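You operate a simulated robot arm through the tools that you are given. There is no shell and no other tool. Be economical: measure what you need, move in short steps, check, and stop when the job is done.

You run a simulated two-armed robot. Do the job below in one go: nothing can be reset, and whatever is moved stays where it is left.

## Task
Brush the specks off the deck under the round pan, then refit pan and ring.
Fine: turn the pan lock to lock on before the pan comes off, lay the pan on the white board, turn the lock to free when the pan is back; brush back on the board; locking switches the balance off, so switch it on again. Other keys and knobs, the mouse and the wooden box on the rollers stay as they are. Where these are worked on the way, their far stop is far enough and under half their travel is too little: yellow knob marked pan lock.

Only the result counts: the job must be done as asked and must still hold three seconds after the hand-in. Knocking over, shifting, dropping, spilling or breaking anything else fails it.

## Robot
Two 7-joint arms with two-finger parallel grippers on one trunk, on a base that drives. Base frame: it is fixed to the floor where the robot stands at the start and does not move with it; the origin is under the middle of the robot, x ahead of it, y to its left, z up; the surface under the hand at the start is at about z = 800. Readings come in mm, degrees, newtons and seconds.
The left shoulder is at the start at [20, 170, 1203], the right one opposite. With the tool pointing down near the work surface each hand reaches from about 100 to 660 mm from the robot's upright axis, wherever it stands, measured 20 degrees to its own side. Places, roughly: black knob on control unit [400, 300, 800]; blue knob marked corner [600, 300, 900]; green slider on control unit [400, 300, 800]; key marked on on green-key balance [400, 600, 900]; key marked on on round-pan balance [400, 200, 900]; key marked print on green-key balance [400, 500, 900]; key marked ref on round-pan balance [400, 100, 900]; key marked store on round-pan balance [400, 100, 900]; key marked tare on green-key balance [400, 500, 900]; key marked tare on round-pan balance [400, 100, 900]; key marked zero on green-key balance [400, 600, 900]; key marked zero on round-pan balance [400, 200, 900]; latch of trim box [600, -500, 800]; left foot of green-key balance [400, 700, 800]; left foot of round-pan balance [700, 300, 900]; low balance with round pan [500, 100, 800]. Payload 3.8 kg a hand.
The TCP of each hand is the grasp point between the finger pads, 30 mm short of the fingertips. In the tool frame z runs along the fingers and y along their closing line. Largest opening 110 mm; finger width 20, thickness 10; the body of the gripper, 48 by 112 mm, starts 55 mm behind the TCP.
Orientation is that of the tool frame in the base frame, as a unit quaternion [x, y, z, w]. With the fingers straight down and closing along the base's y, the tool's x points along the base's -x, its y along +y and its z along -z.

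## Interface
- The arms move only by the tool drive_tool. It takes "left_series", "right_series" or both (then of equal length, played together; a hand with none holds still); each is a list of rows, each an object of numbers (a shift or turn left out is 0, a gripper value left out holds the last): "ax", "ay", "az": the turn, a rotation vector about the tool's x, y, z in units of 90 degrees (1.0 is 90 degrees); "x", "y", "z": the shift along the tool's x, y, z in units of 150 mm (1.0 is 150 mm); "grip": the gripper command, from -1 (fully open) to 1 (shut), values between in proportion. In form: [{"ax": .., "ay": .., "az": .., "x": .., "y": .., "z": .., "grip": ..}, ...]. A call has 1 to 8 rows; each row is the pose to reach, as a shift and turn from the pose commanded when the call began, along the tool's axes at that moment. A call with a number of a shift or a turn outside -1 to 1 is refused whole. Rows are played at 5 a second. More than 50 mm and 8.6 degrees between two rows, or a gripper value outside its range, and nothing of the call is played. Where a pose cannot be reached the arm comes as near as it can. A force on the tool above 90 N (or 10 N above the force at the start of the call, whichever is more), or a blocked arm, ends the call early, and 0.2 s more pass. Each finger travels about 72 mm/s and halts on what it meets, pressing with about 24 N; the grip force reading is that of the motor and also rises with nothing between the fingers. The clock runs only during rows and for 0.2 s after the last one: add rows that repeat a pose to give the fingers time. The reply holds the time, the measured pose of the TCP, the force on the tool along the base axes, the opening and the grip force, in the units named above and with some noise, with the torque about the TCP (base axes, N m) and any sound that the robot's microphone picked up.
- Cameras (640 x 400 px; columns grow to the right, rows downward): "scene" is now at [99.9, 28.5, 1344.3]; the picture's right is [0.35, -0.94, 0.00], its down [-0.63, -0.23, -0.74] and it looks along [0.69, 0.26, -0.67] (base axes); focal length 214 px, centre (320, 200). "left" rides on the left gripper at [72, -17, -103] in its tool frame; the picture's right is [0.23, 0.97, 0.00], its down [-0.76, 0.18, -0.62] and it looks along [-0.61, 0.14, 0.78] (tool axes); focal length 222 px, centre (320, 200). "right" rides on the right gripper at [72, 17, -103] in its tool frame; the picture's right is [-0.23, 0.97, 0.00], its down [-0.76, -0.18, -0.62] and it looks along [-0.61, -0.14, 0.78] (tool axes); focal length 222 px, centre (320, 200). There is no depth. A picture from a camera that has moved, and an enlarged one, comes with that camera's place and axes in the base frame and with its lens.
- camera(camera): a new picture of that camera. The clock stands still meanwhile.
- slide_trunk(by): slides the trunk up (or, below 0, down) by that many mm; the arms and the scene camera ride with it, the base frame stays. It gives what a move gives, with no picture.
- roll_base(legs): drives the robot by 1 to 6 legs, each [ahead, turn to the left] in mm and degrees, along the robot's own axes; the way and the turn of a leg run together, so that a leg with both is an arc; at most 1500 mm and 180 degrees a leg. The arms and the cameras ride along, it lands a little off, and it stops where it bumps. It gives what a move gives.
- aim_head(pan, tilt): turns the head with the scene camera to pan (to the left, within 80 degrees either way) and tilt (down, from -29 to 69), counted from straight ahead of the robot. It gives what a move gives.
- inspect(camera, box): a new picture of the part [left, top, right, bottom] of that camera's present view, enlarged. The clock stands still meanwhile.
- job_done(): hands the job in; it is judged then, once.

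Work in short steps. Places have to be worked out from the pictures, the camera data and where the tool is seen: move nearer, look again, correct. Check each grasp and each placing, and mend what went wrong. You have 120 turns and 92 pictures in all, those below and enlarged ones among them. Open the grippers and draw the arms clear of the work before you hand the job in, unless the task says otherwise; then end with one line.

The tools are called after ">>>" by a JSON object that holds its "api" and its "payload". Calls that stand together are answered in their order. drive_tool: Moves the arms, as the interface text tells. Its arguments: {"type":"object","properties":{"left_series":{"type":"array","items":{"type":"object","properties":{"ax":{"type":"number"},"ay":{"type":"number"},"az":{"type":"number"},"x":{"type":"number"},"y":{"type":"number"},"z":{"type":"number"},"grip":{"type":"number"}}}},"right_series":{"type":"array","items":{"type":"object","properties":{"ax":{"type":"number"},"ay":{"type":"number"},"az":{"type":"number"},"x":{"type":"number"},"y":{"type":"number"},"z":{"type":"number"},"grip":{"type":"number"}}}}},"required":[]} The other tools are called the same way: slide_trunk (by) slides the trunk up or down; roll_base (legs) drives the base; aim_head (pan, tilt) turns the head that bears the scene camera; camera (camera) takes a picture; inspect (camera, box) takes an enlarged picture of a part of a camera's view; job_done () hands the job in.

At the start:

```text
clock: 0.0
left_tcp_pos: [356.3, 390.2, 1209.3]
left_orientation: [-0.001, 1.0, 0.0, 0.0]
left_ft_force: [-0.1, 0.3, 0.0]
left_moment: [0.01, -0.01, 0.02]
left_gripper_width: 110.2
left_grasp_force: 0.1
right_tcp_pos: [418.0, 54.2, 1133.9]
right_orientation: [0.001, 1.0, 0.0, 0.0]
right_ft_force: [0.1, 0.6, 0.0]
right_moment: [-0.02, 0.0, -0.04]
right_gripper_width: 109.8
right_grasp_force: 0.0
trunk travel left (down, up): [-300.0, 270.0]
robot x, y, heading: [-2.4, -1.3, 0.2]
head pan, tilt: [20.2, 42.3]
```

scene: 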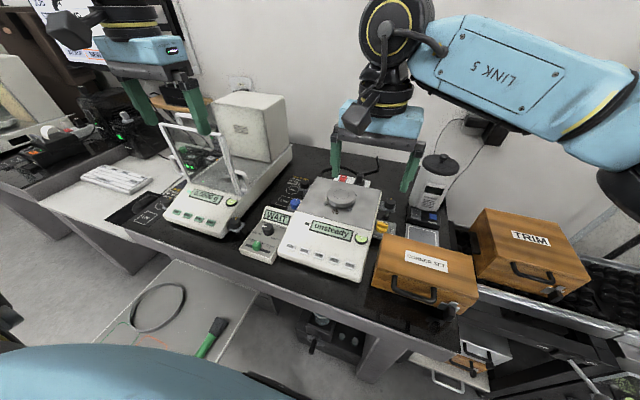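
right: 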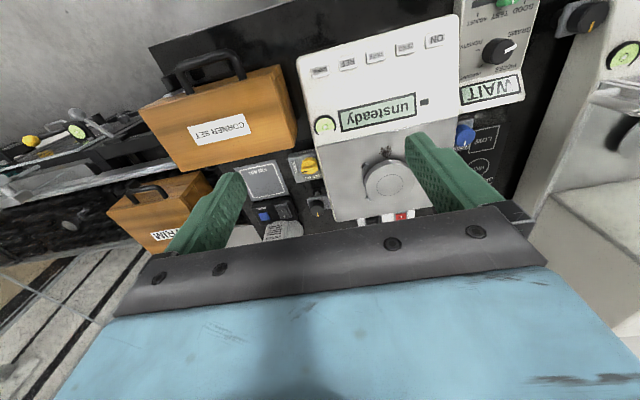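
left: 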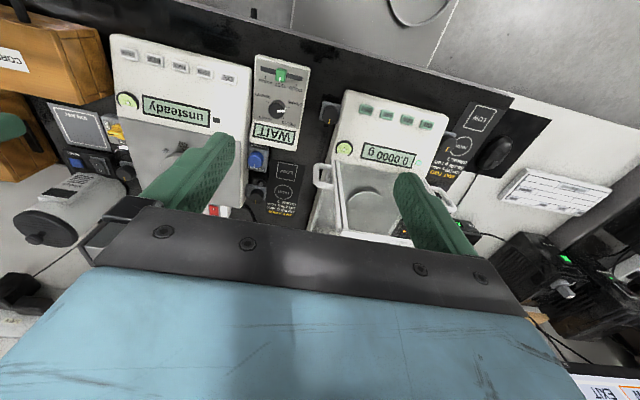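

The round-pan balance is in front of me; I take enlarged views of it and of the board below.

>>> {"api": "inspect", "payload": {"camera": "scene", "box": [230, 150, 430, 290]}}

>>> {"api": "inspect", "payload": {"camera": "scene", "box": [80, 260, 280, 390]}}

>>> {"api": "inspect", "payload": {"camera": "right", "box": [230, 100, 510, 260]}}

```text
2.86 times, centred on (330, 220) of scene
camera zoom: at [99.9, 28.5, 1344.3], right [0.35, -0.94, 0.0], down [-0.63, -0.23, -0.74], along [0.69, 0.26, -0.67], focal length 613 px, centre (291, 143)
```

zoom: 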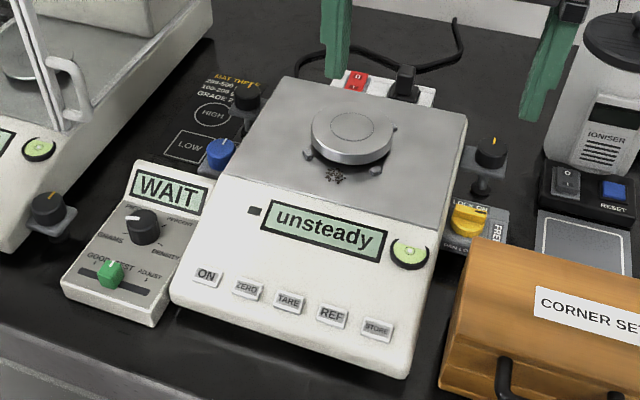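

```text
3.08 times, centred on (180, 325) of scene
camera zoom: at [99.9, 28.5, 1344.3], right [0.35, -0.94, 0.0], down [-0.63, -0.23, -0.74], along [0.69, 0.26, -0.67], focal length 660 px, centre (751, -185)
```

zoom: 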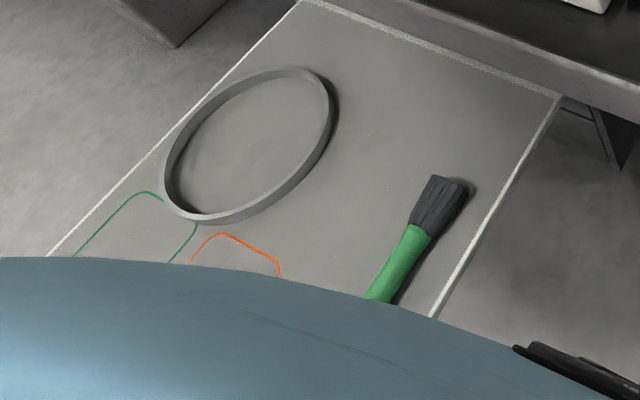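

```text
2.29 times, centred on (370, 180) of right
camera zoom: at [345.6, 72.1, 1237.1], right [0.23, 0.97, 0.0], down [0.76, -0.18, 0.62], along [0.61, -0.14, -0.78], focal length 508 px, centre (206, 246)
```

zoom: 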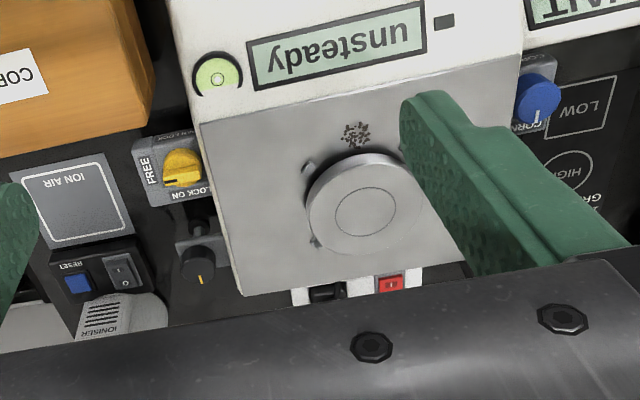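

The brush and a ring lie on a pale board low in front; I turn the head down to see it whole.

>>> {"api": "aim_head", "payload": {"pan": 30, "tilt": 65}}

>>> {"api": "camera", "payload": {"camera": "scene"}}

```text
clock: 0.9
left_tcp_pos: [356.6, 390.6, 1209.2]
left_orientation: [-0.001, 1.0, -0.001, 0.0]
left_ft_force: [-0.2, -1.0, -0.4]
left_moment: [0.0, -0.03, 0.02]
left_gripper_width: 110.3
left_grasp_force: 0.0
right_tcp_pos: [418.5, 54.6, 1135.7]
right_orientation: [0.0, 1.0, 0.0, 0.001]
right_ft_force: [-0.2, 0.2, -0.1]
right_moment: [-0.02, 0.04, 0.0]
right_gripper_width: 110.1
right_grasp_force: 0.0
trunk travel left (down, up): [-300.0, 270.0]
robot x, y, heading: [1.5, -0.3, -0.1]
head pan, tilt: [30.0, 65.0]
```

```text
85 pictures are left
camera scene: at [74.2, 30.0, 1315.4], right [0.5, -0.87, 0.0], down [-0.78, -0.45, -0.42], along [0.37, 0.21, -0.91], focal length 214 px, centre (320, 200)
```

scene: 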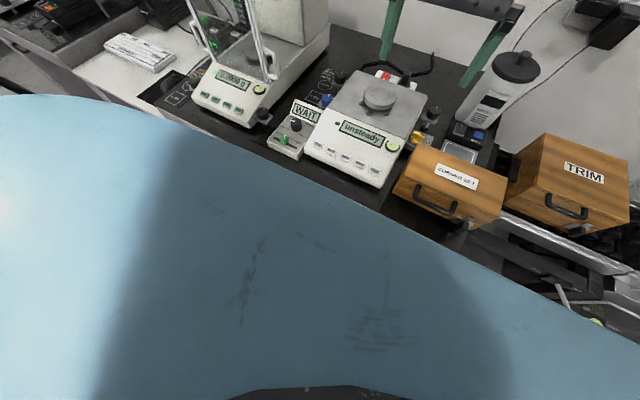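

The left arm blocks the view; I draw the left hand back so its own camera sees the board.

>>> {"api": "drive_tool", "payload": {"left_series": [{"x": 0.33}, {"x": 0.66}, {"x": 1.0}]}}

>>> {"api": "aim_head", "payload": {"pan": 20, "tilt": 42}}

>>> {"api": "camera", "payload": {"camera": "left"}}

```text
refused: row 3 steps farther than a row can; nothing moved
```

```text
clock: 1.7
left_tcp_pos: [357.0, 389.5, 1210.1]
left_orientation: [-0.001, 1.0, 0.0, 0.0]
left_ft_force: [-1.2, -0.7, -1.1]
left_moment: [0.0, 0.0, 0.01]
left_gripper_width: 109.9
left_grasp_force: 0.1
right_tcp_pos: [418.4, 54.7, 1134.6]
right_orientation: [0.0, 1.0, 0.0, 0.0]
right_ft_force: [-0.7, 0.8, -0.6]
right_moment: [-0.01, -0.01, 0.01]
right_gripper_width: 110.0
right_grasp_force: 0.1
trunk travel left (down, up): [-300.0, 270.0]
robot x, y, heading: [1.0, -1.4, 0.4]
head pan, tilt: [20.0, 42.0]
```

```text
84 pictures are left
camera left: at [283.3, 372.5, 1312.1], right [-0.23, 0.97, 0.0], down [0.76, 0.18, 0.62], along [0.61, 0.14, -0.78], focal length 222 px, centre (320, 200)
```

left: 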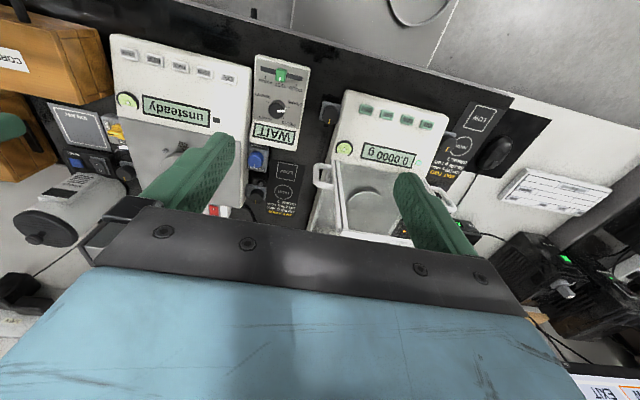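

The row step was just over 50 mm; I repeat with smaller steps.

>>> {"api": "drive_tool", "payload": {"left_series": [{"x": 0.3}, {"x": 0.6}, {"x": 0.9}, {"x": 1.0}]}}

>>> {"api": "drive_tool", "payload": {"left_series": [{"x": 0.3, "y": 0.1}, {"x": 0.6, "y": 0.2}, {"x": 0.8, "y": 0.3}]}}

>>> {"api": "camera", "payload": {"camera": "left"}}

```text
clock: 2.7
left_tcp_pos: [205.2, 389.4, 1208.5]
left_orientation: [-0.002, 1.0, 0.001, 0.0]
left_ft_force: [-0.7, -0.5, -0.5]
left_moment: [0.02, -0.02, 0.01]
left_gripper_width: 110.2
left_grasp_force: 0.0
right_tcp_pos: [418.1, 53.6, 1135.0]
right_orientation: [0.0, 1.0, 0.0, 0.0]
right_ft_force: [0.1, -0.5, -0.1]
right_moment: [0.04, 0.01, 0.0]
right_gripper_width: 110.1
right_grasp_force: 0.1
trunk travel left (down, up): [-300.0, 270.0]
robot x, y, heading: [-3.1, -1.6, -0.1]
head pan, tilt: [20.0, 42.0]
```

```text
clock: 3.5
left_tcp_pos: [85.6, 434.1, 1209.2]
left_orientation: [0.0, 1.0, 0.0, 0.0]
left_ft_force: [-0.5, 0.3, 0.3]
left_moment: [-0.02, -0.01, 0.06]
left_gripper_width: 110.1
left_grasp_force: 0.1
right_tcp_pos: [416.5, 53.9, 1135.5]
right_orientation: [0.0, 1.0, 0.0, 0.001]
right_ft_force: [-0.3, -0.3, 0.2]
right_moment: [-0.01, 0.02, -0.01]
right_gripper_width: 110.1
right_grasp_force: 0.0
trunk travel left (down, up): [-300.0, 270.0]
robot x, y, heading: [0.6, -3.2, 0.0]
head pan, tilt: [20.0, 42.0]
```

```text
83 pictures are left
camera left: at [12.4, 416.7, 1312.6], right [-0.23, 0.97, 0.0], down [0.76, 0.18, 0.62], along [0.61, 0.14, -0.78], focal length 222 px, centre (320, 200)
```

left: 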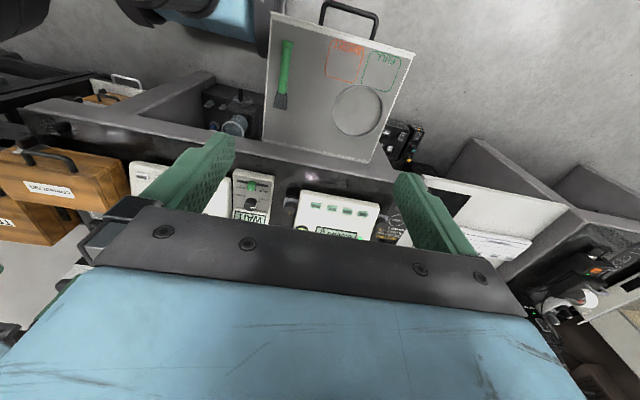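

The board is clearly visible (brush at its right side, ring, two outlined fields). I enlarge it.

>>> {"api": "inspect", "payload": {"camera": "left", "box": [240, 0, 440, 170]}}

>>> {"api": "camera", "payload": {"camera": "scene"}}

```text
2.35 times, centred on (340, 85) of left
camera zoom: at [12.4, 416.7, 1312.6], right [-0.23, 0.97, 0.0], down [0.76, 0.18, 0.62], along [0.61, 0.14, -0.78], focal length 523 px, centre (273, 471)
```

zoom: 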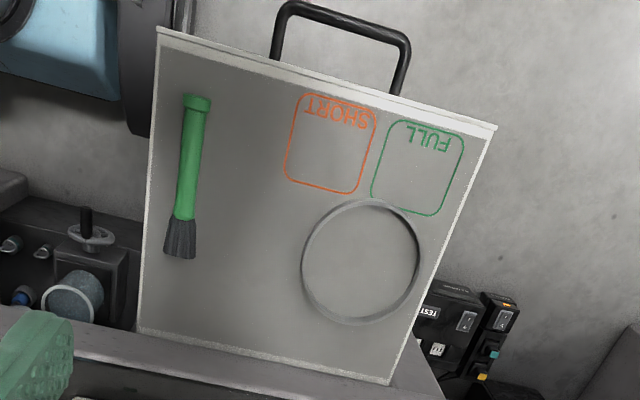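

```text
81 pictures are left
camera scene: at [99.1, 28.2, 1344.8], right [0.34, -0.94, 0.0], down [-0.63, -0.23, -0.74], along [0.7, 0.25, -0.67], focal length 214 px, centre (320, 200)
```

scene: 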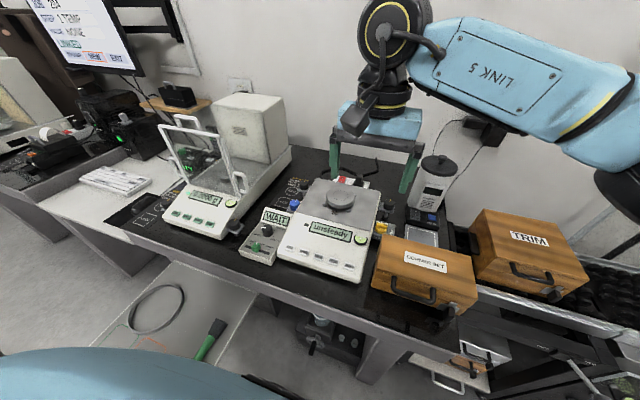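

I judge the pan top at about [600,146,903], the knob at [579,0,840], board surface z≈705 with the brush handle around [115,353] and the ring at [166,553]. I bring the right hand's camera nearer to the balance.

>>> {"api": "drive_tool", "payload": {"right_series": [{"x": -0.13, "y": 0.15, "z": 0.13}, {"x": -0.26, "y": 0.3, "z": 0.26}, {"x": -0.4, "y": 0.45, "z": 0.4}, {"x": -0.53, "y": 0.6, "z": 0.53}]}}

>>> {"api": "camera", "payload": {"camera": "right"}}

>>> {"api": "inspect", "payload": {"camera": "right", "box": [200, 80, 440, 230]}}

```text
clock: 4.5
left_tcp_pos: [86.9, 436.5, 1209.7]
left_orientation: [-0.001, 1.0, 0.0, 0.001]
left_ft_force: [0.0, 0.6, 0.4]
left_moment: [-0.03, -0.01, -0.05]
left_gripper_width: 110.1
left_grasp_force: 0.1
right_tcp_pos: [497.7, 145.5, 1055.2]
right_orientation: [-0.001, 1.0, 0.0, 0.001]
right_ft_force: [0.5, 0.3, 0.1]
right_moment: [-0.02, -0.01, 0.01]
right_gripper_width: 110.0
right_grasp_force: 0.1
trunk travel left (down, up): [-300.0, 270.0]
robot x, y, heading: [-2.4, 2.3, -0.1]
head pan, tilt: [20.0, 42.0]
```

```text
80 pictures are left
camera right: at [424.4, 162.5, 1158.1], right [0.23, 0.97, 0.0], down [0.76, -0.18, 0.62], along [0.61, -0.14, -0.78], focal length 222 px, centre (320, 200)
```

right: 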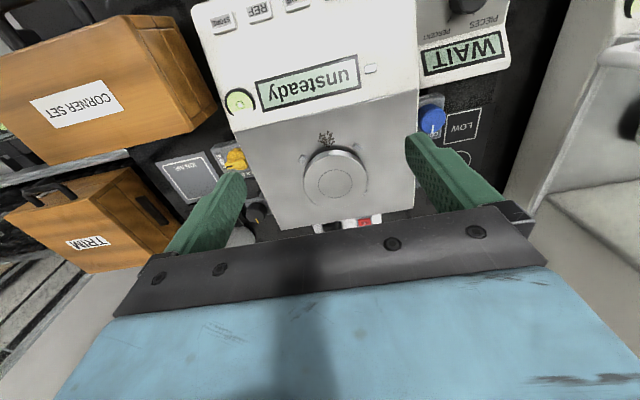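

```text
2.67 times, centred on (320, 155) of right
camera zoom: at [424.4, 162.5, 1158.1], right [0.23, 0.97, 0.0], down [0.76, -0.18, 0.62], along [0.61, -0.14, -0.78], focal length 592 px, centre (320, 320)
```

zoom: 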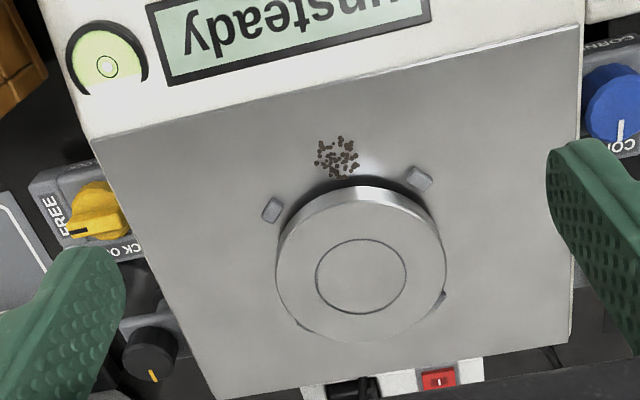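

Pan centre ≈[597,146], diameter ≈88 mm, deck z≈880, specks around [544,144]. Now a close look at the pan lock knob.

>>> {"api": "drive_tool", "payload": {"right_series": [{"y": -0.3, "z": 0.1}, {"y": -0.6, "z": 0.2}, {"y": -0.9, "z": 0.3}, {"y": -0.97, "z": 0.37}]}}

>>> {"api": "camera", "payload": {"camera": "right"}}

>>> {"api": "inspect", "payload": {"camera": "right", "box": [260, 100, 420, 210]}}

```text
clock: 5.5
left_tcp_pos: [87.2, 434.1, 1209.3]
left_orientation: [-0.001, 1.0, 0.001, 0.0]
left_ft_force: [0.4, 0.6, -0.1]
left_moment: [-0.04, -0.01, 0.0]
left_gripper_width: 109.9
left_grasp_force: 0.0
right_tcp_pos: [496.5, 2.0, 1000.0]
right_orientation: [0.0, 1.0, 0.0, 0.0]
right_ft_force: [0.8, -0.1, 0.5]
right_moment: [0.0, 0.0, -0.01]
right_gripper_width: 109.8
right_grasp_force: 0.0
trunk travel left (down, up): [-300.0, 270.0]
robot x, y, heading: [0.9, -0.2, 0.0]
head pan, tilt: [20.0, 42.0]
```

```text
78 pictures are left
camera right: at [424.0, 19.1, 1102.7], right [0.23, 0.97, 0.0], down [0.76, -0.18, 0.62], along [0.61, -0.14, -0.78], focal length 222 px, centre (320, 200)
```

right: 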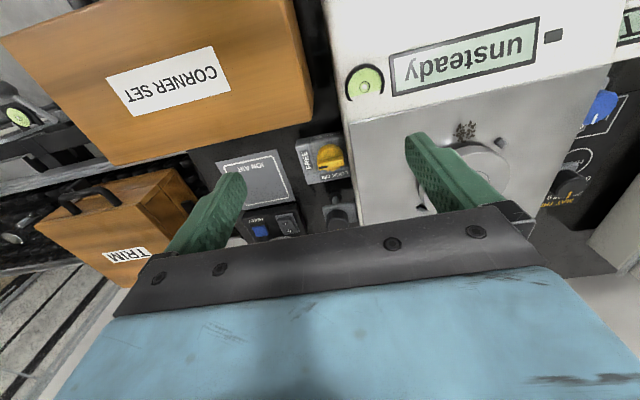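

```text
3.64 times, centred on (340, 155) of right
camera zoom: at [424.0, 19.1, 1102.7], right [0.23, 0.97, 0.0], down [0.76, -0.18, 0.62], along [0.61, -0.14, -0.78], focal length 808 px, centre (247, 364)
```

zoom: 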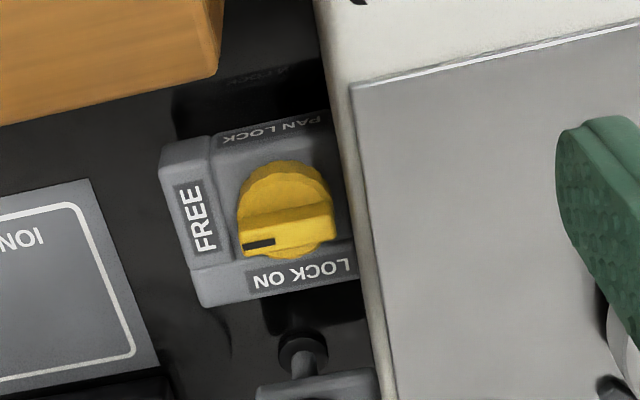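

The knob's ridge points to FREE (−y); LOCK ON is at +x, so it must turn 90° counter-clockwise from above. I turn the right hand so that the fingers close along x above the knob.

>>> {"api": "drive_tool", "payload": {"right_series": [{"az": 0.09, "x": -0.1}, {"az": 0.18, "x": -0.2}, {"az": 0.27, "x": -0.3}, {"az": 0.36, "x": -0.4}, {"az": 0.45, "x": -0.47}, {"az": 0.54, "x": -0.47, "z": 0.1}, {"az": 0.63, "x": -0.47, "z": 0.2}, {"az": 0.72, "x": -0.47, "z": 0.3, "grip": 0.3}]}}

>>> {"api": "drive_tool", "payload": {"right_series": [{"az": 0.09}, {"az": 0.18}, {"az": 0.28}, {"az": 0.28}]}}

>>> {"api": "camera", "payload": {"camera": "right"}}

>>> {"api": "inspect", "payload": {"camera": "scene", "box": [310, 140, 470, 260]}}

```text
clock: 7.3
left_tcp_pos: [86.6, 434.5, 1209.6]
left_orientation: [-0.001, 1.0, 0.0, 0.0]
left_ft_force: [0.1, -0.3, 0.1]
left_moment: [-0.01, 0.0, 0.0]
left_gripper_width: 109.8
left_grasp_force: 0.1
right_tcp_pos: [568.9, -1.4, 954.4]
right_orientation: [0.537, 0.844, 0.0, 0.0]
right_ft_force: [-0.8, -0.4, 0.9]
right_moment: [-0.04, -0.03, 0.01]
right_gripper_width: 54.5
right_grasp_force: 0.0
trunk travel left (down, up): [-300.0, 270.0]
robot x, y, heading: [2.5, -0.7, 0.0]
head pan, tilt: [20.0, 42.0]
```

```text
refused: row 3 steps farther than a row can; nothing moved
```

```text
76 pictures are left
camera right: at [553.6, 71.7, 1056.3], right [0.98, 0.21, 0.0], down [0.16, -0.77, 0.62], along [0.13, -0.61, -0.78], focal length 222 px, centre (320, 200)
```

right: 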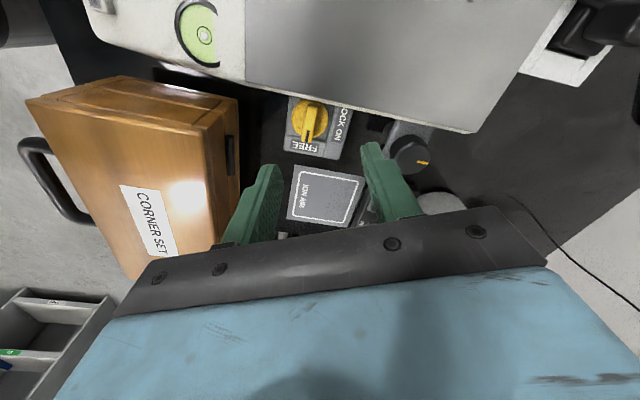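

```text
3.33 times, centred on (390, 200) of scene
camera zoom: at [100.3, 28.3, 1344.7], right [0.34, -0.94, 0.0], down [-0.63, -0.23, -0.74], along [0.7, 0.25, -0.67], focal length 715 px, centre (87, 200)
```

zoom: 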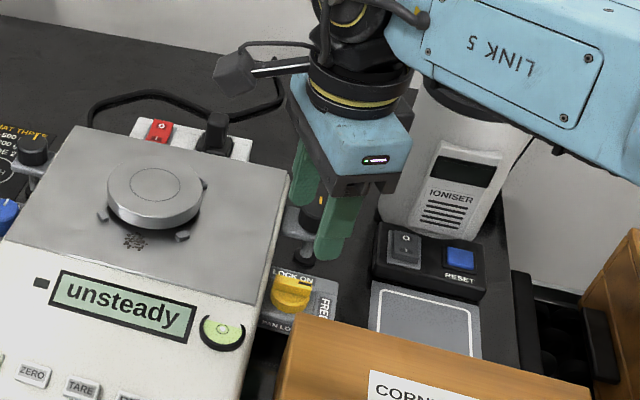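

Combining three views puts the knob ridge at about [559, 2, 860]. I finish the turn and centre over it.

>>> {"api": "drive_tool", "payload": {"right_series": [{"az": 0.09, "x": 0.025, "y": -0.025, "z": 0.1}, {"az": 0.18, "x": 0.049, "y": -0.051, "z": 0.15}, {"az": 0.27, "x": 0.049, "y": -0.051, "z": 0.2}, {"az": 0.28, "x": 0.049, "y": -0.051, "z": 0.23}, {"az": 0.28, "x": 0.049, "y": -0.051, "z": 0.23}]}}

>>> {"api": "camera", "payload": {"camera": "right"}}

>>> {"api": "inspect", "payload": {"camera": "scene", "box": [330, 160, 430, 250]}}

```text
clock: 8.5
left_tcp_pos: [87.2, 435.1, 1210.8]
left_orientation: [0.0, 1.0, 0.0, 0.0]
left_ft_force: [-0.4, 0.0, -0.2]
left_moment: [0.0, 0.02, 0.0]
left_gripper_width: 109.8
left_grasp_force: 0.1
right_tcp_pos: [557.1, 1.6, 920.0]
right_orientation: [0.708, 0.706, 0.0, 0.0]
right_ft_force: [-0.5, 0.3, -0.3]
right_moment: [0.05, -0.02, -0.02]
right_gripper_width: 38.3
right_grasp_force: 0.1
trunk travel left (down, up): [-300.0, 270.0]
robot x, y, heading: [0.1, 0.4, -0.1]
head pan, tilt: [20.0, 42.0]
```

```text
74 pictures are left
camera right: at [574.3, 75.0, 1022.9], right [0.97, -0.23, 0.0], down [-0.18, -0.76, 0.62], along [-0.14, -0.61, -0.78], focal length 222 px, centre (320, 200)
```

right: 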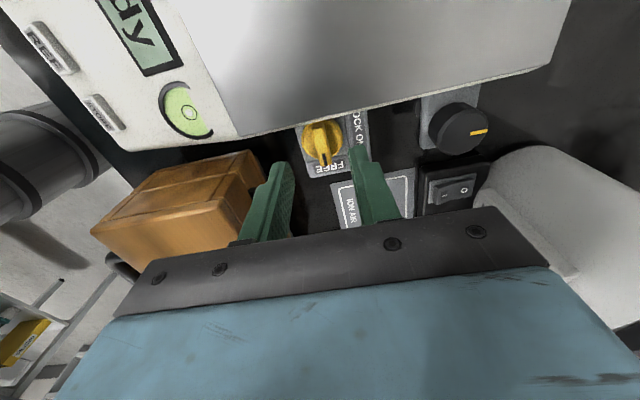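

```text
4.44 times, centred on (380, 205) of scene
camera zoom: at [100.2, 28.3, 1344.7], right [0.34, -0.94, 0.0], down [-0.63, -0.23, -0.74], along [0.7, 0.25, -0.67], focal length 953 px, centre (53, 178)
```

zoom: 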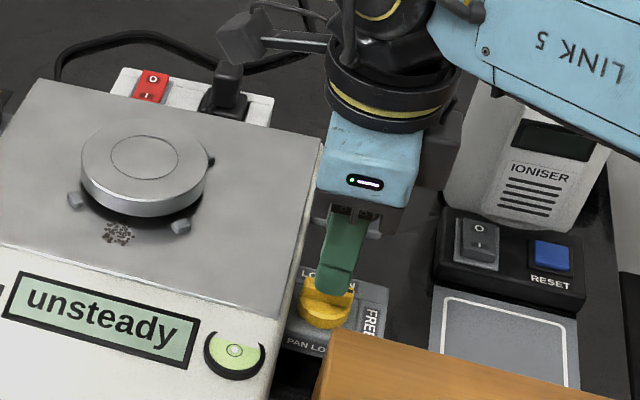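

The ridge is centred under the fingers at about [558,0]. I narrow the opening and lower the fingertips beside the ridge.

>>> {"api": "drive_tool", "payload": {"right_series": [{"z": 0.08, "grip": 0.56}, {"z": 0.16}, {"z": 0.2}, {"z": 0.22}, {"z": 0.24}]}}

>>> {"api": "camera", "payload": {"camera": "right"}}

>>> {"api": "inspect", "payload": {"camera": "scene", "box": [360, 200, 420, 250]}}

```text
clock: 9.7
left_tcp_pos: [86.7, 434.3, 1211.7]
left_orientation: [-0.001, 1.0, 0.0, 0.0]
left_ft_force: [0.0, -0.7, 0.5]
left_moment: [0.0, 0.02, 0.0]
left_gripper_width: 110.1
left_grasp_force: 0.1
right_tcp_pos: [557.2, 1.8, 884.7]
right_orientation: [0.707, 0.707, 0.0, 0.0]
right_ft_force: [0.1, -0.3, 0.0]
right_moment: [-0.01, 0.02, 0.03]
right_gripper_width: 24.2
right_grasp_force: 0.1
trunk travel left (down, up): [-300.0, 270.0]
robot x, y, heading: [2.4, 3.2, -0.1]
head pan, tilt: [20.0, 42.0]
```

```text
72 pictures are left
camera right: at [574.3, 75.5, 987.0], right [0.97, -0.23, 0.0], down [-0.18, -0.76, 0.62], along [-0.14, -0.61, -0.78], focal length 222 px, centre (320, 200)
```

right: 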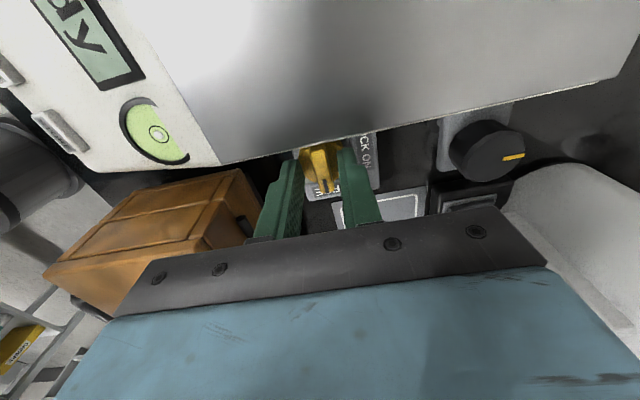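

```text
8.00 times, centred on (390, 225) of scene
camera zoom: at [100.2, 28.4, 1344.7], right [0.34, -0.94, 0.0], down [-0.63, -0.23, -0.74], along [0.7, 0.25, -0.67], focal length 1716 px, centre (-240, 0)
```

zoom: 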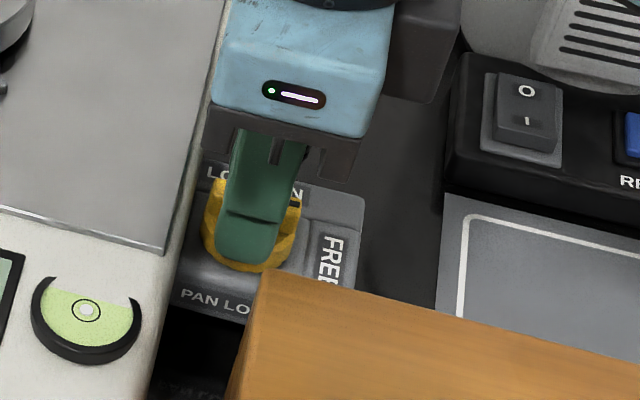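

No contact yet and the fingers straddle the ridge; I go a few mm deeper and close.

>>> {"api": "drive_tool", "payload": {"right_series": [{"z": 0.02}, {"z": 0.035}, {"z": 0.035, "grip": 0.8}, {"z": 0.035, "grip": 0.95}, {"z": 0.035, "grip": 1.0}, {"z": 0.035, "grip": 1.0}]}}

```text
clock: 11.1
left_tcp_pos: [82.1, 433.7, 1211.4]
left_orientation: [-0.001, 1.0, 0.0, 0.002]
left_ft_force: [-0.5, -0.3, 0.0]
left_moment: [-0.02, 0.0, -0.02]
left_gripper_width: 109.7
left_grasp_force: 0.1
right_tcp_pos: [555.6, 2.8, 884.5]
right_orientation: [0.708, 0.706, 0.004, 0.003]
right_ft_force: [-9.3, -3.4, 47.6]
right_moment: [-0.1, 1.09, 0.02]
right_gripper_width: 14.2
right_grasp_force: 24.2
trunk travel left (down, up): [-300.0, 270.0]
robot x, y, heading: [-0.3, 2.4, 0.1]
head pan, tilt: [20.0, 42.0]
```

Fingers hold the ridge (14 mm) with tips on the knob face. I ease the pressure and turn counter-clockwise.

>>> {"api": "drive_tool", "payload": {"right_series": [{"z": -0.03}, {"z": -0.03, "az": -0.09}, {"z": -0.03, "az": -0.18}, {"z": -0.03, "az": -0.27}, {"z": -0.03, "az": -0.36}, {"z": -0.03, "az": -0.45}, {"z": -0.03, "az": -0.45}]}}

```text
clock: 12.7
left_tcp_pos: [85.9, 433.4, 1210.6]
left_orientation: [-0.001, 1.0, 0.001, 0.001]
left_ft_force: [0.4, -0.9, 0.7]
left_moment: [0.02, 0.02, -0.03]
left_gripper_width: 110.2
left_grasp_force: 0.0
right_tcp_pos: [558.4, 2.9, 884.7]
right_orientation: [0.418, 0.908, 0.0, 0.0]
right_ft_force: [4.7, -1.6, 20.8]
right_moment: [0.77, 0.63, 0.04]
right_gripper_width: 9.8
right_grasp_force: 45.6
trunk travel left (down, up): [-300.0, 270.0]
robot x, y, heading: [-1.2, -1.8, 0.2]
head pan, tilt: [20.0, 42.0]
```

>>> {"api": "camera", "payload": {"camera": "right"}}

>>> {"api": "drive_tool", "payload": {"right_series": [{"az": -0.09}, {"az": -0.18}, {"az": -0.27}, {"az": -0.36}, {"az": -0.45}, {"az": -0.54}, {"az": -0.54}]}}

>>> {"api": "camera", "payload": {"camera": "right"}}

```text
70 pictures are left
camera right: at [523.2, 68.9, 987.0], right [0.89, 0.46, 0.0], down [0.36, -0.69, 0.62], along [0.29, -0.55, -0.78], focal length 222 px, centre (320, 200)
```

right: 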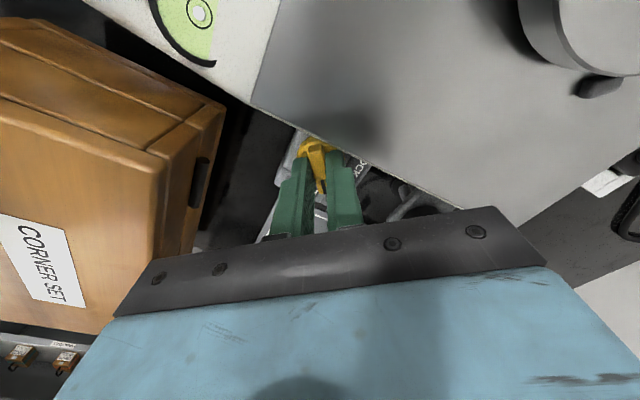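

```text
clock: 14.3
left_tcp_pos: [85.0, 432.7, 1210.9]
left_orientation: [-0.001, 1.0, 0.001, 0.001]
left_ft_force: [0.5, -0.4, 0.3]
left_moment: [0.01, -0.04, 0.02]
left_gripper_width: 109.8
left_grasp_force: 0.0
right_tcp_pos: [558.0, 0.8, 885.0]
right_orientation: [0.008, 1.0, 0.0, 0.001]
right_ft_force: [-5.1, -12.3, 24.6]
right_moment: [-0.28, 0.75, -0.01]
right_gripper_width: 9.9
right_grasp_force: 44.6
trunk travel left (down, up): [-300.0, 270.0]
robot x, y, heading: [-1.3, -3.1, 0.1]
head pan, tilt: [20.0, 42.0]
```

```text
69 pictures are left
camera right: at [484.7, 19.7, 986.9], right [0.24, 0.97, 0.0], down [0.76, -0.19, 0.62], along [0.61, -0.15, -0.78], focal length 222 px, centre (320, 200)
```

right: 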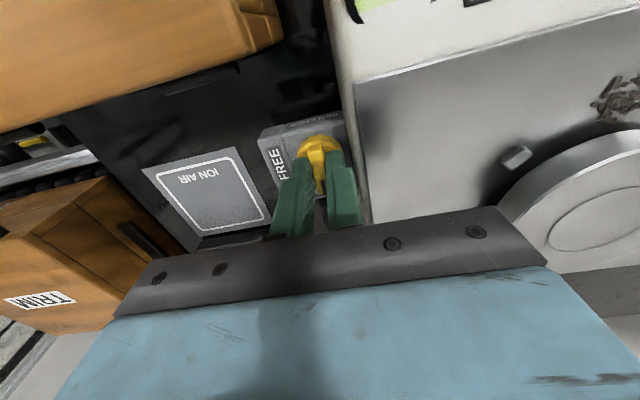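

The ridge now points at LOCK ON. I open slightly, lift off, and look.

>>> {"api": "drive_tool", "payload": {"right_series": [{"grip": 0.64}, {"grip": 0.64}, {"z": -0.1}, {"z": -0.3}, {"z": -0.6}, {"z": -0.9, "grip": 0.0}]}}

>>> {"api": "camera", "payload": {"camera": "right"}}

>>> {"api": "inspect", "payload": {"camera": "scene", "box": [290, 160, 420, 260]}}

```text
clock: 15.7
left_tcp_pos: [86.9, 433.8, 1210.3]
left_orientation: [-0.001, 1.0, 0.0, 0.0]
left_ft_force: [-0.1, -0.5, -0.8]
left_moment: [0.02, 0.0, -0.02]
left_gripper_width: 109.5
left_grasp_force: 0.0
right_tcp_pos: [559.2, 4.0, 1019.6]
right_orientation: [0.008, 1.0, 0.0, 0.0]
right_ft_force: [0.2, -0.2, -0.6]
right_moment: [0.0, 0.02, 0.0]
right_gripper_width: 55.1
right_grasp_force: 0.0
trunk travel left (down, up): [-300.0, 270.0]
robot x, y, heading: [2.3, 1.5, 0.2]
head pan, tilt: [20.0, 42.0]
```

```text
68 pictures are left
camera right: at [485.9, 22.6, 1121.4], right [0.24, 0.97, 0.0], down [0.76, -0.19, 0.62], along [0.6, -0.15, -0.78], focal length 222 px, centre (320, 200)
```

right: 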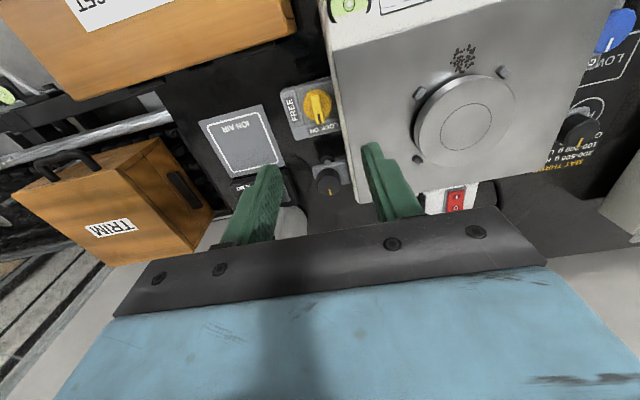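

```text
4.00 times, centred on (355, 210) of scene
camera zoom: at [99.7, 28.6, 1344.7], right [0.34, -0.94, 0.0], down [-0.63, -0.23, -0.74], along [0.7, 0.25, -0.67], focal length 858 px, centre (180, 160)
```

zoom: 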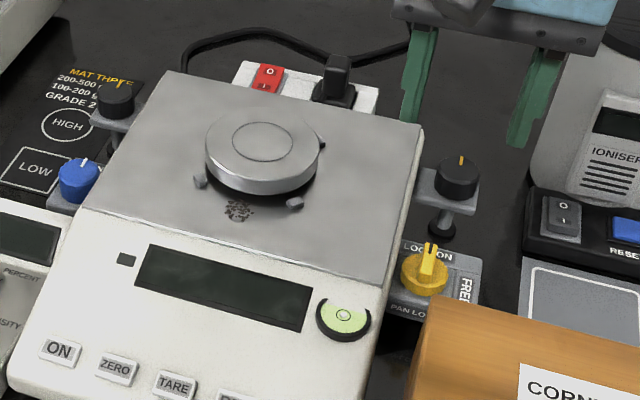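

Lock is on and the balance is off. I take the right hand aside and bring the left hand over towards the pan.

>>> {"api": "drive_tool", "payload": {"right_series": [{"x": 0.15, "y": -0.25}, {"x": 0.3, "y": -0.5}, {"x": 0.45, "y": -0.75}, {"x": 0.6, "y": -1.0}], "left_series": [{"x": -0.2, "y": -0.12, "z": 0.08}, {"x": -0.4, "y": -0.24, "z": 0.16}, {"x": -0.6, "y": -0.36, "z": 0.25}, {"x": -0.8, "y": -0.48, "z": 0.33}]}}

>>> {"api": "drive_tool", "payload": {"right_series": [{"y": -0.15}, {"y": -0.3}, {"y": -0.45}, {"y": -0.6}], "left_series": [{"x": -0.2, "y": -0.12, "z": 0.08}, {"x": -0.4, "y": -0.24, "z": 0.16}, {"x": -0.6, "y": -0.36, "z": 0.25}, {"x": -0.8, "y": -0.48, "z": 0.33}]}}

>>> {"api": "drive_tool", "payload": {"left_series": [{"x": -0.2, "y": -0.12, "z": 0.08}, {"x": -0.4, "y": -0.24, "z": 0.16}, {"x": -0.6, "y": -0.36, "z": 0.25}, {"x": -0.8, "y": -0.48, "z": 0.33}]}}

>>> {"api": "drive_tool", "payload": {"left_series": [{"x": -0.2, "y": -0.12, "z": 0.08}, {"x": -0.4, "y": -0.24, "z": 0.16}, {"x": -0.6, "y": -0.36, "z": 0.25}, {"x": -0.8, "y": -0.48, "z": 0.33}]}}

>>> {"api": "camera", "payload": {"camera": "left"}}

```text
clock: 16.7
left_tcp_pos: [207.4, 363.6, 1159.5]
left_orientation: [0.0, 1.0, 0.001, 0.0]
left_ft_force: [0.8, 0.2, 0.7]
left_moment: [0.01, -0.01, -0.03]
left_gripper_width: 110.0
left_grasp_force: 0.0
right_tcp_pos: [467.2, -146.8, 1018.7]
right_orientation: [0.008, 1.0, 0.0, 0.0]
right_ft_force: [0.6, -0.1, -0.9]
right_moment: [-0.02, 0.02, 0.04]
right_gripper_width: 55.0
right_grasp_force: 0.0
trunk travel left (down, up): [-300.0, 270.0]
robot x, y, heading: [-0.2, 1.9, -0.1]
head pan, tilt: [20.0, 42.0]
```

```text
clock: 17.7
left_tcp_pos: [327.6, 289.2, 1112.1]
left_orientation: [0.0, 1.0, 0.0, 0.0]
left_ft_force: [-0.1, 1.0, 0.1]
left_moment: [0.0, 0.0, -0.01]
left_gripper_width: 109.9
left_grasp_force: 0.0
right_tcp_pos: [464.6, -238.7, 1017.0]
right_orientation: [0.008, 1.0, 0.0, 0.0]
right_ft_force: [0.0, 0.1, 0.7]
right_moment: [0.03, -0.03, 0.05]
right_gripper_width: 54.8
right_grasp_force: 0.1
trunk travel left (down, up): [-300.0, 270.0]
robot x, y, heading: [-0.3, -1.3, 0.1]
head pan, tilt: [20.0, 42.0]
```

```text
clock: 18.7
left_tcp_pos: [447.1, 220.2, 1059.4]
left_orientation: [0.0, 1.0, 0.0, 0.0]
left_ft_force: [0.1, 0.3, -1.0]
left_moment: [-0.03, 0.0, -0.01]
left_gripper_width: 110.0
left_grasp_force: 0.1
right_tcp_pos: [465.4, -235.4, 1016.9]
right_orientation: [0.008, 1.0, 0.0, 0.0]
right_ft_force: [0.0, 0.4, -0.2]
right_moment: [-0.01, 0.02, -0.06]
right_gripper_width: 55.2
right_grasp_force: 0.1
trunk travel left (down, up): [-300.0, 270.0]
robot x, y, heading: [-0.1, 2.2, -0.1]
head pan, tilt: [20.0, 42.0]
```

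```text
clock: 19.7
left_tcp_pos: [498.8, 200.6, 1036.4]
left_orientation: [-0.001, 1.0, 0.0, 0.001]
left_ft_force: [0.5, -0.6, -0.6]
left_moment: [0.03, -0.02, 0.01]
left_gripper_width: 109.7
left_grasp_force: 0.1
left hand out of reach, approached as far as the arm can: row 2, 3, 4
right_tcp_pos: [464.1, -235.5, 1017.6]
right_orientation: [0.008, 1.0, 0.0, 0.0]
right_ft_force: [-0.1, -0.1, 0.4]
right_moment: [0.0, 0.01, 0.04]
right_gripper_width: 55.1
right_grasp_force: 0.1
trunk travel left (down, up): [-300.0, 270.0]
robot x, y, heading: [5.2, -2.1, 0.1]
head pan, tilt: [20.0, 42.0]
```

```text
66 pictures are left
camera left: at [426.2, 181.7, 1138.6], right [-0.23, 0.97, 0.0], down [0.76, 0.18, 0.62], along [0.61, 0.14, -0.78], focal length 222 px, centre (320, 200)
```

left: 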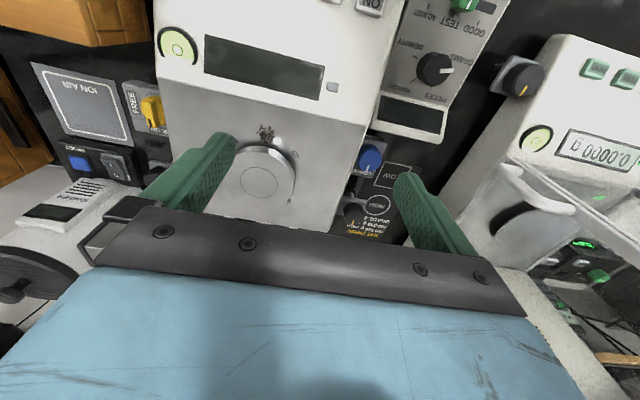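

The left hand stopped short at x≈499; I test whether it gets further lower down.

>>> {"api": "drive_tool", "payload": {"left_series": [{"z": 0.15}, {"z": 0.3}, {"z": 0.3, "x": -0.2}, {"z": 0.3, "x": -0.4}]}}

>>> {"api": "camera", "payload": {"camera": "scene"}}

```text
clock: 20.7
left_tcp_pos: [512.3, 229.1, 1008.2]
left_orientation: [-0.001, 1.0, 0.0, 0.001]
left_ft_force: [-0.1, -0.4, 0.0]
left_moment: [-0.01, 0.01, 0.02]
left_gripper_width: 109.9
left_grasp_force: 0.1
left hand out of reach, approached as far as the arm can: row 1, 2, 3, 4
right_tcp_pos: [465.1, -235.6, 1018.2]
right_orientation: [0.007, 1.0, 0.0, 0.0]
right_ft_force: [0.5, 0.2, 0.6]
right_moment: [0.02, 0.0, -0.02]
right_gripper_width: 54.8
right_grasp_force: 0.1
trunk travel left (down, up): [-300.0, 270.0]
robot x, y, heading: [-1.2, -2.9, -0.1]
head pan, tilt: [20.0, 42.0]
```

```text
65 pictures are left
camera scene: at [100.1, 28.3, 1344.7], right [0.34, -0.94, 0.0], down [-0.63, -0.23, -0.74], along [0.7, 0.25, -0.67], focal length 214 px, centre (320, 200)
```

scene: 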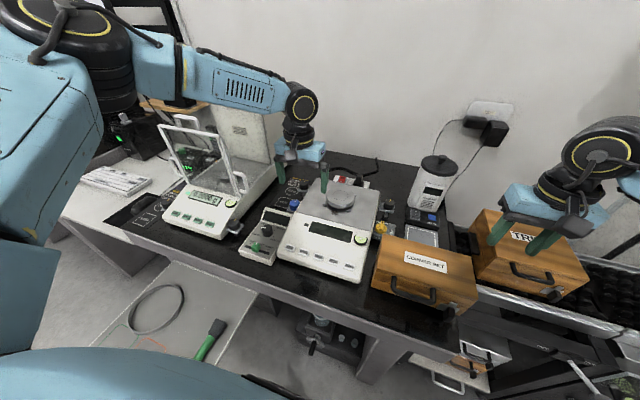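

The left elbow is folded outwards; I retreat towards the start pose and approach along another way.

>>> {"api": "drive_tool", "payload": {"left_series": [{"z": -0.15, "x": 0.15, "y": 0.15}, {"z": -0.3, "x": 0.3, "y": 0.3}, {"z": -0.45, "x": 0.45, "y": 0.45}, {"z": -0.6, "x": 0.6, "y": 0.6}, {"z": -0.75, "x": 0.75, "y": 0.75}, {"z": -0.9, "x": 0.9, "y": 0.9}]}}

>>> {"api": "drive_tool", "payload": {"left_series": [{"z": 0.12, "x": -0.25, "y": -0.05}, {"z": 0.24, "x": -0.5, "y": -0.1}, {"z": 0.36, "x": -0.75, "y": -0.15}, {"z": 0.48, "x": -1.0, "y": -0.2}]}}

>>> {"api": "drive_tool", "payload": {"left_series": [{"z": 0.12, "x": -0.2, "y": -0.2}, {"z": 0.24, "x": -0.4, "y": -0.4}, {"z": 0.36, "x": -0.5, "y": -0.6}]}}

>>> {"api": "camera", "payload": {"camera": "scene"}}

```text
clock: 22.1
left_tcp_pos: [374.6, 364.9, 1145.5]
left_orientation: [0.0, 1.0, 0.001, 0.0]
left_ft_force: [0.5, 0.5, 0.2]
left_moment: [0.01, -0.02, -0.01]
left_gripper_width: 109.6
left_grasp_force: 0.1
right_tcp_pos: [464.1, -235.8, 1018.0]
right_orientation: [0.008, 1.0, 0.0, 0.0]
right_ft_force: [0.7, 0.0, -0.2]
right_moment: [-0.02, 0.0, 0.0]
right_gripper_width: 55.0
right_grasp_force: 0.1
trunk travel left (down, up): [-300.0, 270.0]
robot x, y, heading: [-2.0, 3.1, -0.1]
head pan, tilt: [20.0, 42.0]
```

```text
clock: 23.1
left_tcp_pos: [526.7, 332.9, 1075.5]
left_orientation: [-0.001, 1.0, 0.001, 0.0]
left_ft_force: [0.3, -0.2, 0.4]
left_moment: [0.01, 0.01, -0.01]
left_gripper_width: 110.0
left_grasp_force: 0.0
right_tcp_pos: [466.3, -236.5, 1017.2]
right_orientation: [0.008, 1.0, 0.0, -0.001]
right_ft_force: [0.5, 0.1, -0.7]
right_moment: [-0.01, 0.0, 0.02]
right_gripper_width: 55.1
right_grasp_force: 0.1
trunk travel left (down, up): [-300.0, 270.0]
robot x, y, heading: [-0.1, -2.7, 0.0]
head pan, tilt: [20.0, 42.0]
```

```text
clock: 23.9
left_tcp_pos: [550.8, 271.5, 1035.1]
left_orientation: [-0.001, 1.0, 0.0, 0.001]
left_ft_force: [-0.4, -0.4, -0.8]
left_moment: [0.02, -0.03, -0.02]
left_gripper_width: 109.9
left_grasp_force: 0.0
left hand out of reach, approached as far as the arm can: row 2, 3
right_tcp_pos: [464.5, -236.9, 1016.7]
right_orientation: [0.008, 1.0, 0.0, 0.0]
right_ft_force: [0.3, 0.3, 0.6]
right_moment: [0.01, 0.0, 0.03]
right_gripper_width: 54.8
right_grasp_force: 0.0
trunk travel left (down, up): [-300.0, 270.0]
robot x, y, heading: [0.9, 3.7, 0.1]
head pan, tilt: [20.0, 42.0]
```

```text
64 pictures are left
camera scene: at [101.1, 27.8, 1344.6], right [0.34, -0.94, 0.0], down [-0.63, -0.23, -0.74], along [0.7, 0.25, -0.67], focal length 214 px, centre (320, 200)
```

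scene: 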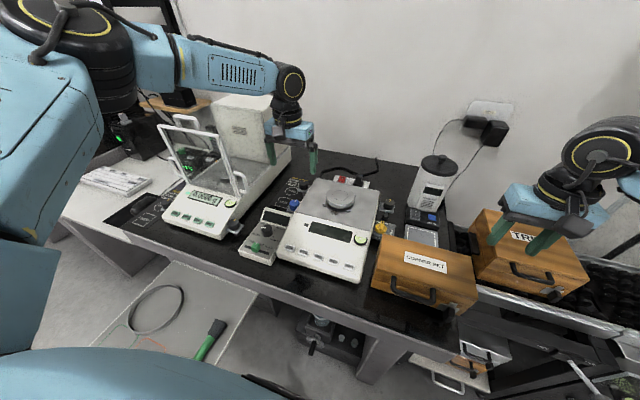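

The wrist seems to be limiting the inward reach; I yaw the left hand clockwise, which should free it, and head for the pan again.

>>> {"api": "drive_tool", "payload": {"left_series": [{"az": 0.09, "z": -0.1}, {"az": 0.18, "z": -0.1}, {"az": 0.27, "z": -0.1}, {"az": 0.36, "z": -0.1}, {"az": 0.45, "z": -0.1}, {"az": 0.54, "z": -0.1}, {"az": 0.63, "z": -0.1}, {"az": 0.72, "z": -0.1}]}}

>>> {"api": "drive_tool", "payload": {"left_series": [{"az": 0.09}, {"az": 0.18}, {"az": 0.27}, {"az": 0.28}]}}

```text
clock: 25.7
left_tcp_pos: [548.5, 272.4, 1051.7]
left_orientation: [0.537, 0.844, 0.0, 0.0]
left_ft_force: [0.1, -0.3, 0.0]
left_moment: [-0.05, 0.01, 0.0]
left_gripper_width: 110.1
left_grasp_force: 0.0
right_tcp_pos: [464.5, -235.9, 1017.8]
right_orientation: [0.007, 1.0, 0.001, -0.001]
right_ft_force: [0.8, -0.3, 0.0]
right_moment: [-0.03, 0.0, -0.04]
right_gripper_width: 55.1
right_grasp_force: 0.0
trunk travel left (down, up): [-300.0, 270.0]
robot x, y, heading: [0.9, -1.7, 0.3]
head pan, tilt: [20.0, 42.0]
```

```text
clock: 26.7
left_tcp_pos: [547.9, 272.4, 1052.6]
left_orientation: [0.708, 0.706, 0.0, 0.0]
left_ft_force: [0.4, -0.7, -0.4]
left_moment: [0.04, 0.01, 0.01]
left_gripper_width: 110.1
left_grasp_force: 0.1
right_tcp_pos: [464.8, -237.4, 1018.3]
right_orientation: [0.007, 1.0, 0.0, 0.001]
right_ft_force: [-0.9, -0.2, -0.3]
right_moment: [0.0, 0.02, 0.0]
right_gripper_width: 55.1
right_grasp_force: 0.0
trunk travel left (down, up): [-300.0, 270.0]
robot x, y, heading: [-3.6, -0.3, 0.3]
head pan, tilt: [20.0, 42.0]
```

Rotation worked without "out of reach". Now tool y is base +x and tool x is base +y; I move over the pan.

>>> {"api": "drive_tool", "payload": {"left_series": [{"x": -0.21, "y": 0.08}, {"x": -0.42, "y": 0.16}, {"x": -0.63, "y": 0.25}, {"x": -0.84, "y": 0.33}]}}

>>> {"api": "camera", "payload": {"camera": "left"}}

```text
clock: 27.7
left_tcp_pos: [516.3, 208.5, 1072.5]
left_orientation: [0.707, 0.708, 0.001, 0.0]
left_ft_force: [0.4, -0.7, 0.6]
left_moment: [0.05, -0.05, 0.0]
left_gripper_width: 109.8
left_grasp_force: 0.0
left hand out of reach, approached as far as the arm can: row 1, 2, 3, 4
right_tcp_pos: [464.7, -237.2, 1017.6]
right_orientation: [0.008, 1.0, 0.0, 0.0]
right_ft_force: [0.3, -0.3, 1.2]
right_moment: [0.01, -0.04, 0.0]
right_gripper_width: 55.2
right_grasp_force: 0.0
trunk travel left (down, up): [-300.0, 270.0]
robot x, y, heading: [5.0, -0.1, 0.1]
head pan, tilt: [20.0, 42.0]
```

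```text
63 pictures are left
camera left: at [499.2, 280.0, 1174.8], right [0.97, 0.23, 0.0], down [0.18, -0.76, 0.62], along [0.14, -0.61, -0.78], focal length 222 px, centre (320, 200)
```

left: 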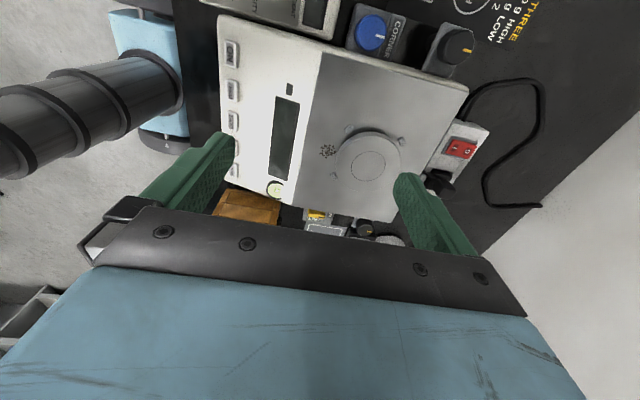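

The left arm keeps hitting its inward limit; I turn the base 20° to the right so that the pan lies more to the left arm's side.

>>> {"api": "drive_tool", "payload": {"right_series": [{"x": 0.25, "z": -0.2}, {"x": 0.5, "z": -0.4}]}}

>>> {"api": "roll_base", "payload": {"legs": [[0, -20]]}}

>>> {"api": "camera", "payload": {"camera": "scene"}}

```text
clock: 28.3
left_tcp_pos: [516.6, 209.0, 1072.4]
left_orientation: [0.707, 0.707, 0.001, 0.001]
left_ft_force: [-0.5, 0.3, -0.9]
left_moment: [0.04, -0.03, 0.0]
left_gripper_width: 110.1
left_grasp_force: 0.1
right_tcp_pos: [389.7, -235.0, 1075.9]
right_orientation: [0.008, 1.0, 0.0, 0.0]
right_ft_force: [0.7, 0.5, 0.0]
right_moment: [-0.02, -0.03, -0.01]
right_gripper_width: 54.8
right_grasp_force: 0.1
trunk travel left (down, up): [-300.0, 270.0]
robot x, y, heading: [0.3, -0.5, -0.1]
head pan, tilt: [20.0, 42.0]
```

```text
clock: 29.8
left_tcp_pos: [556.7, 22.5, 1071.2]
left_orientation: [0.816, 0.578, 0.0, 0.001]
left_ft_force: [0.5, 0.2, 0.0]
left_moment: [0.01, 0.01, 0.01]
left_gripper_width: 109.8
left_grasp_force: 0.0
right_tcp_pos: [288.4, -352.8, 1076.7]
right_orientation: [0.178, 0.984, 0.0, 0.0]
right_ft_force: [-0.2, -1.6, -0.2]
right_moment: [0.02, -0.02, -0.01]
right_gripper_width: 54.8
right_grasp_force: 0.1
trunk travel left (down, up): [-300.0, 270.0]
robot x, y, heading: [-1.7, 1.9, -19.5]
head pan, tilt: [20.0, 42.0]
```

```text
62 pictures are left
camera scene: at [103.8, -7.2, 1344.7], right [0.01, -1.0, 0.0], down [-0.67, 0.0, -0.74], along [0.74, 0.01, -0.67], focal length 214 px, centre (320, 200)
```

scene: 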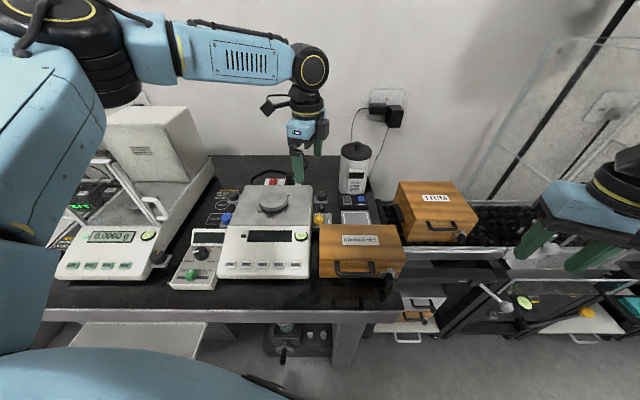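

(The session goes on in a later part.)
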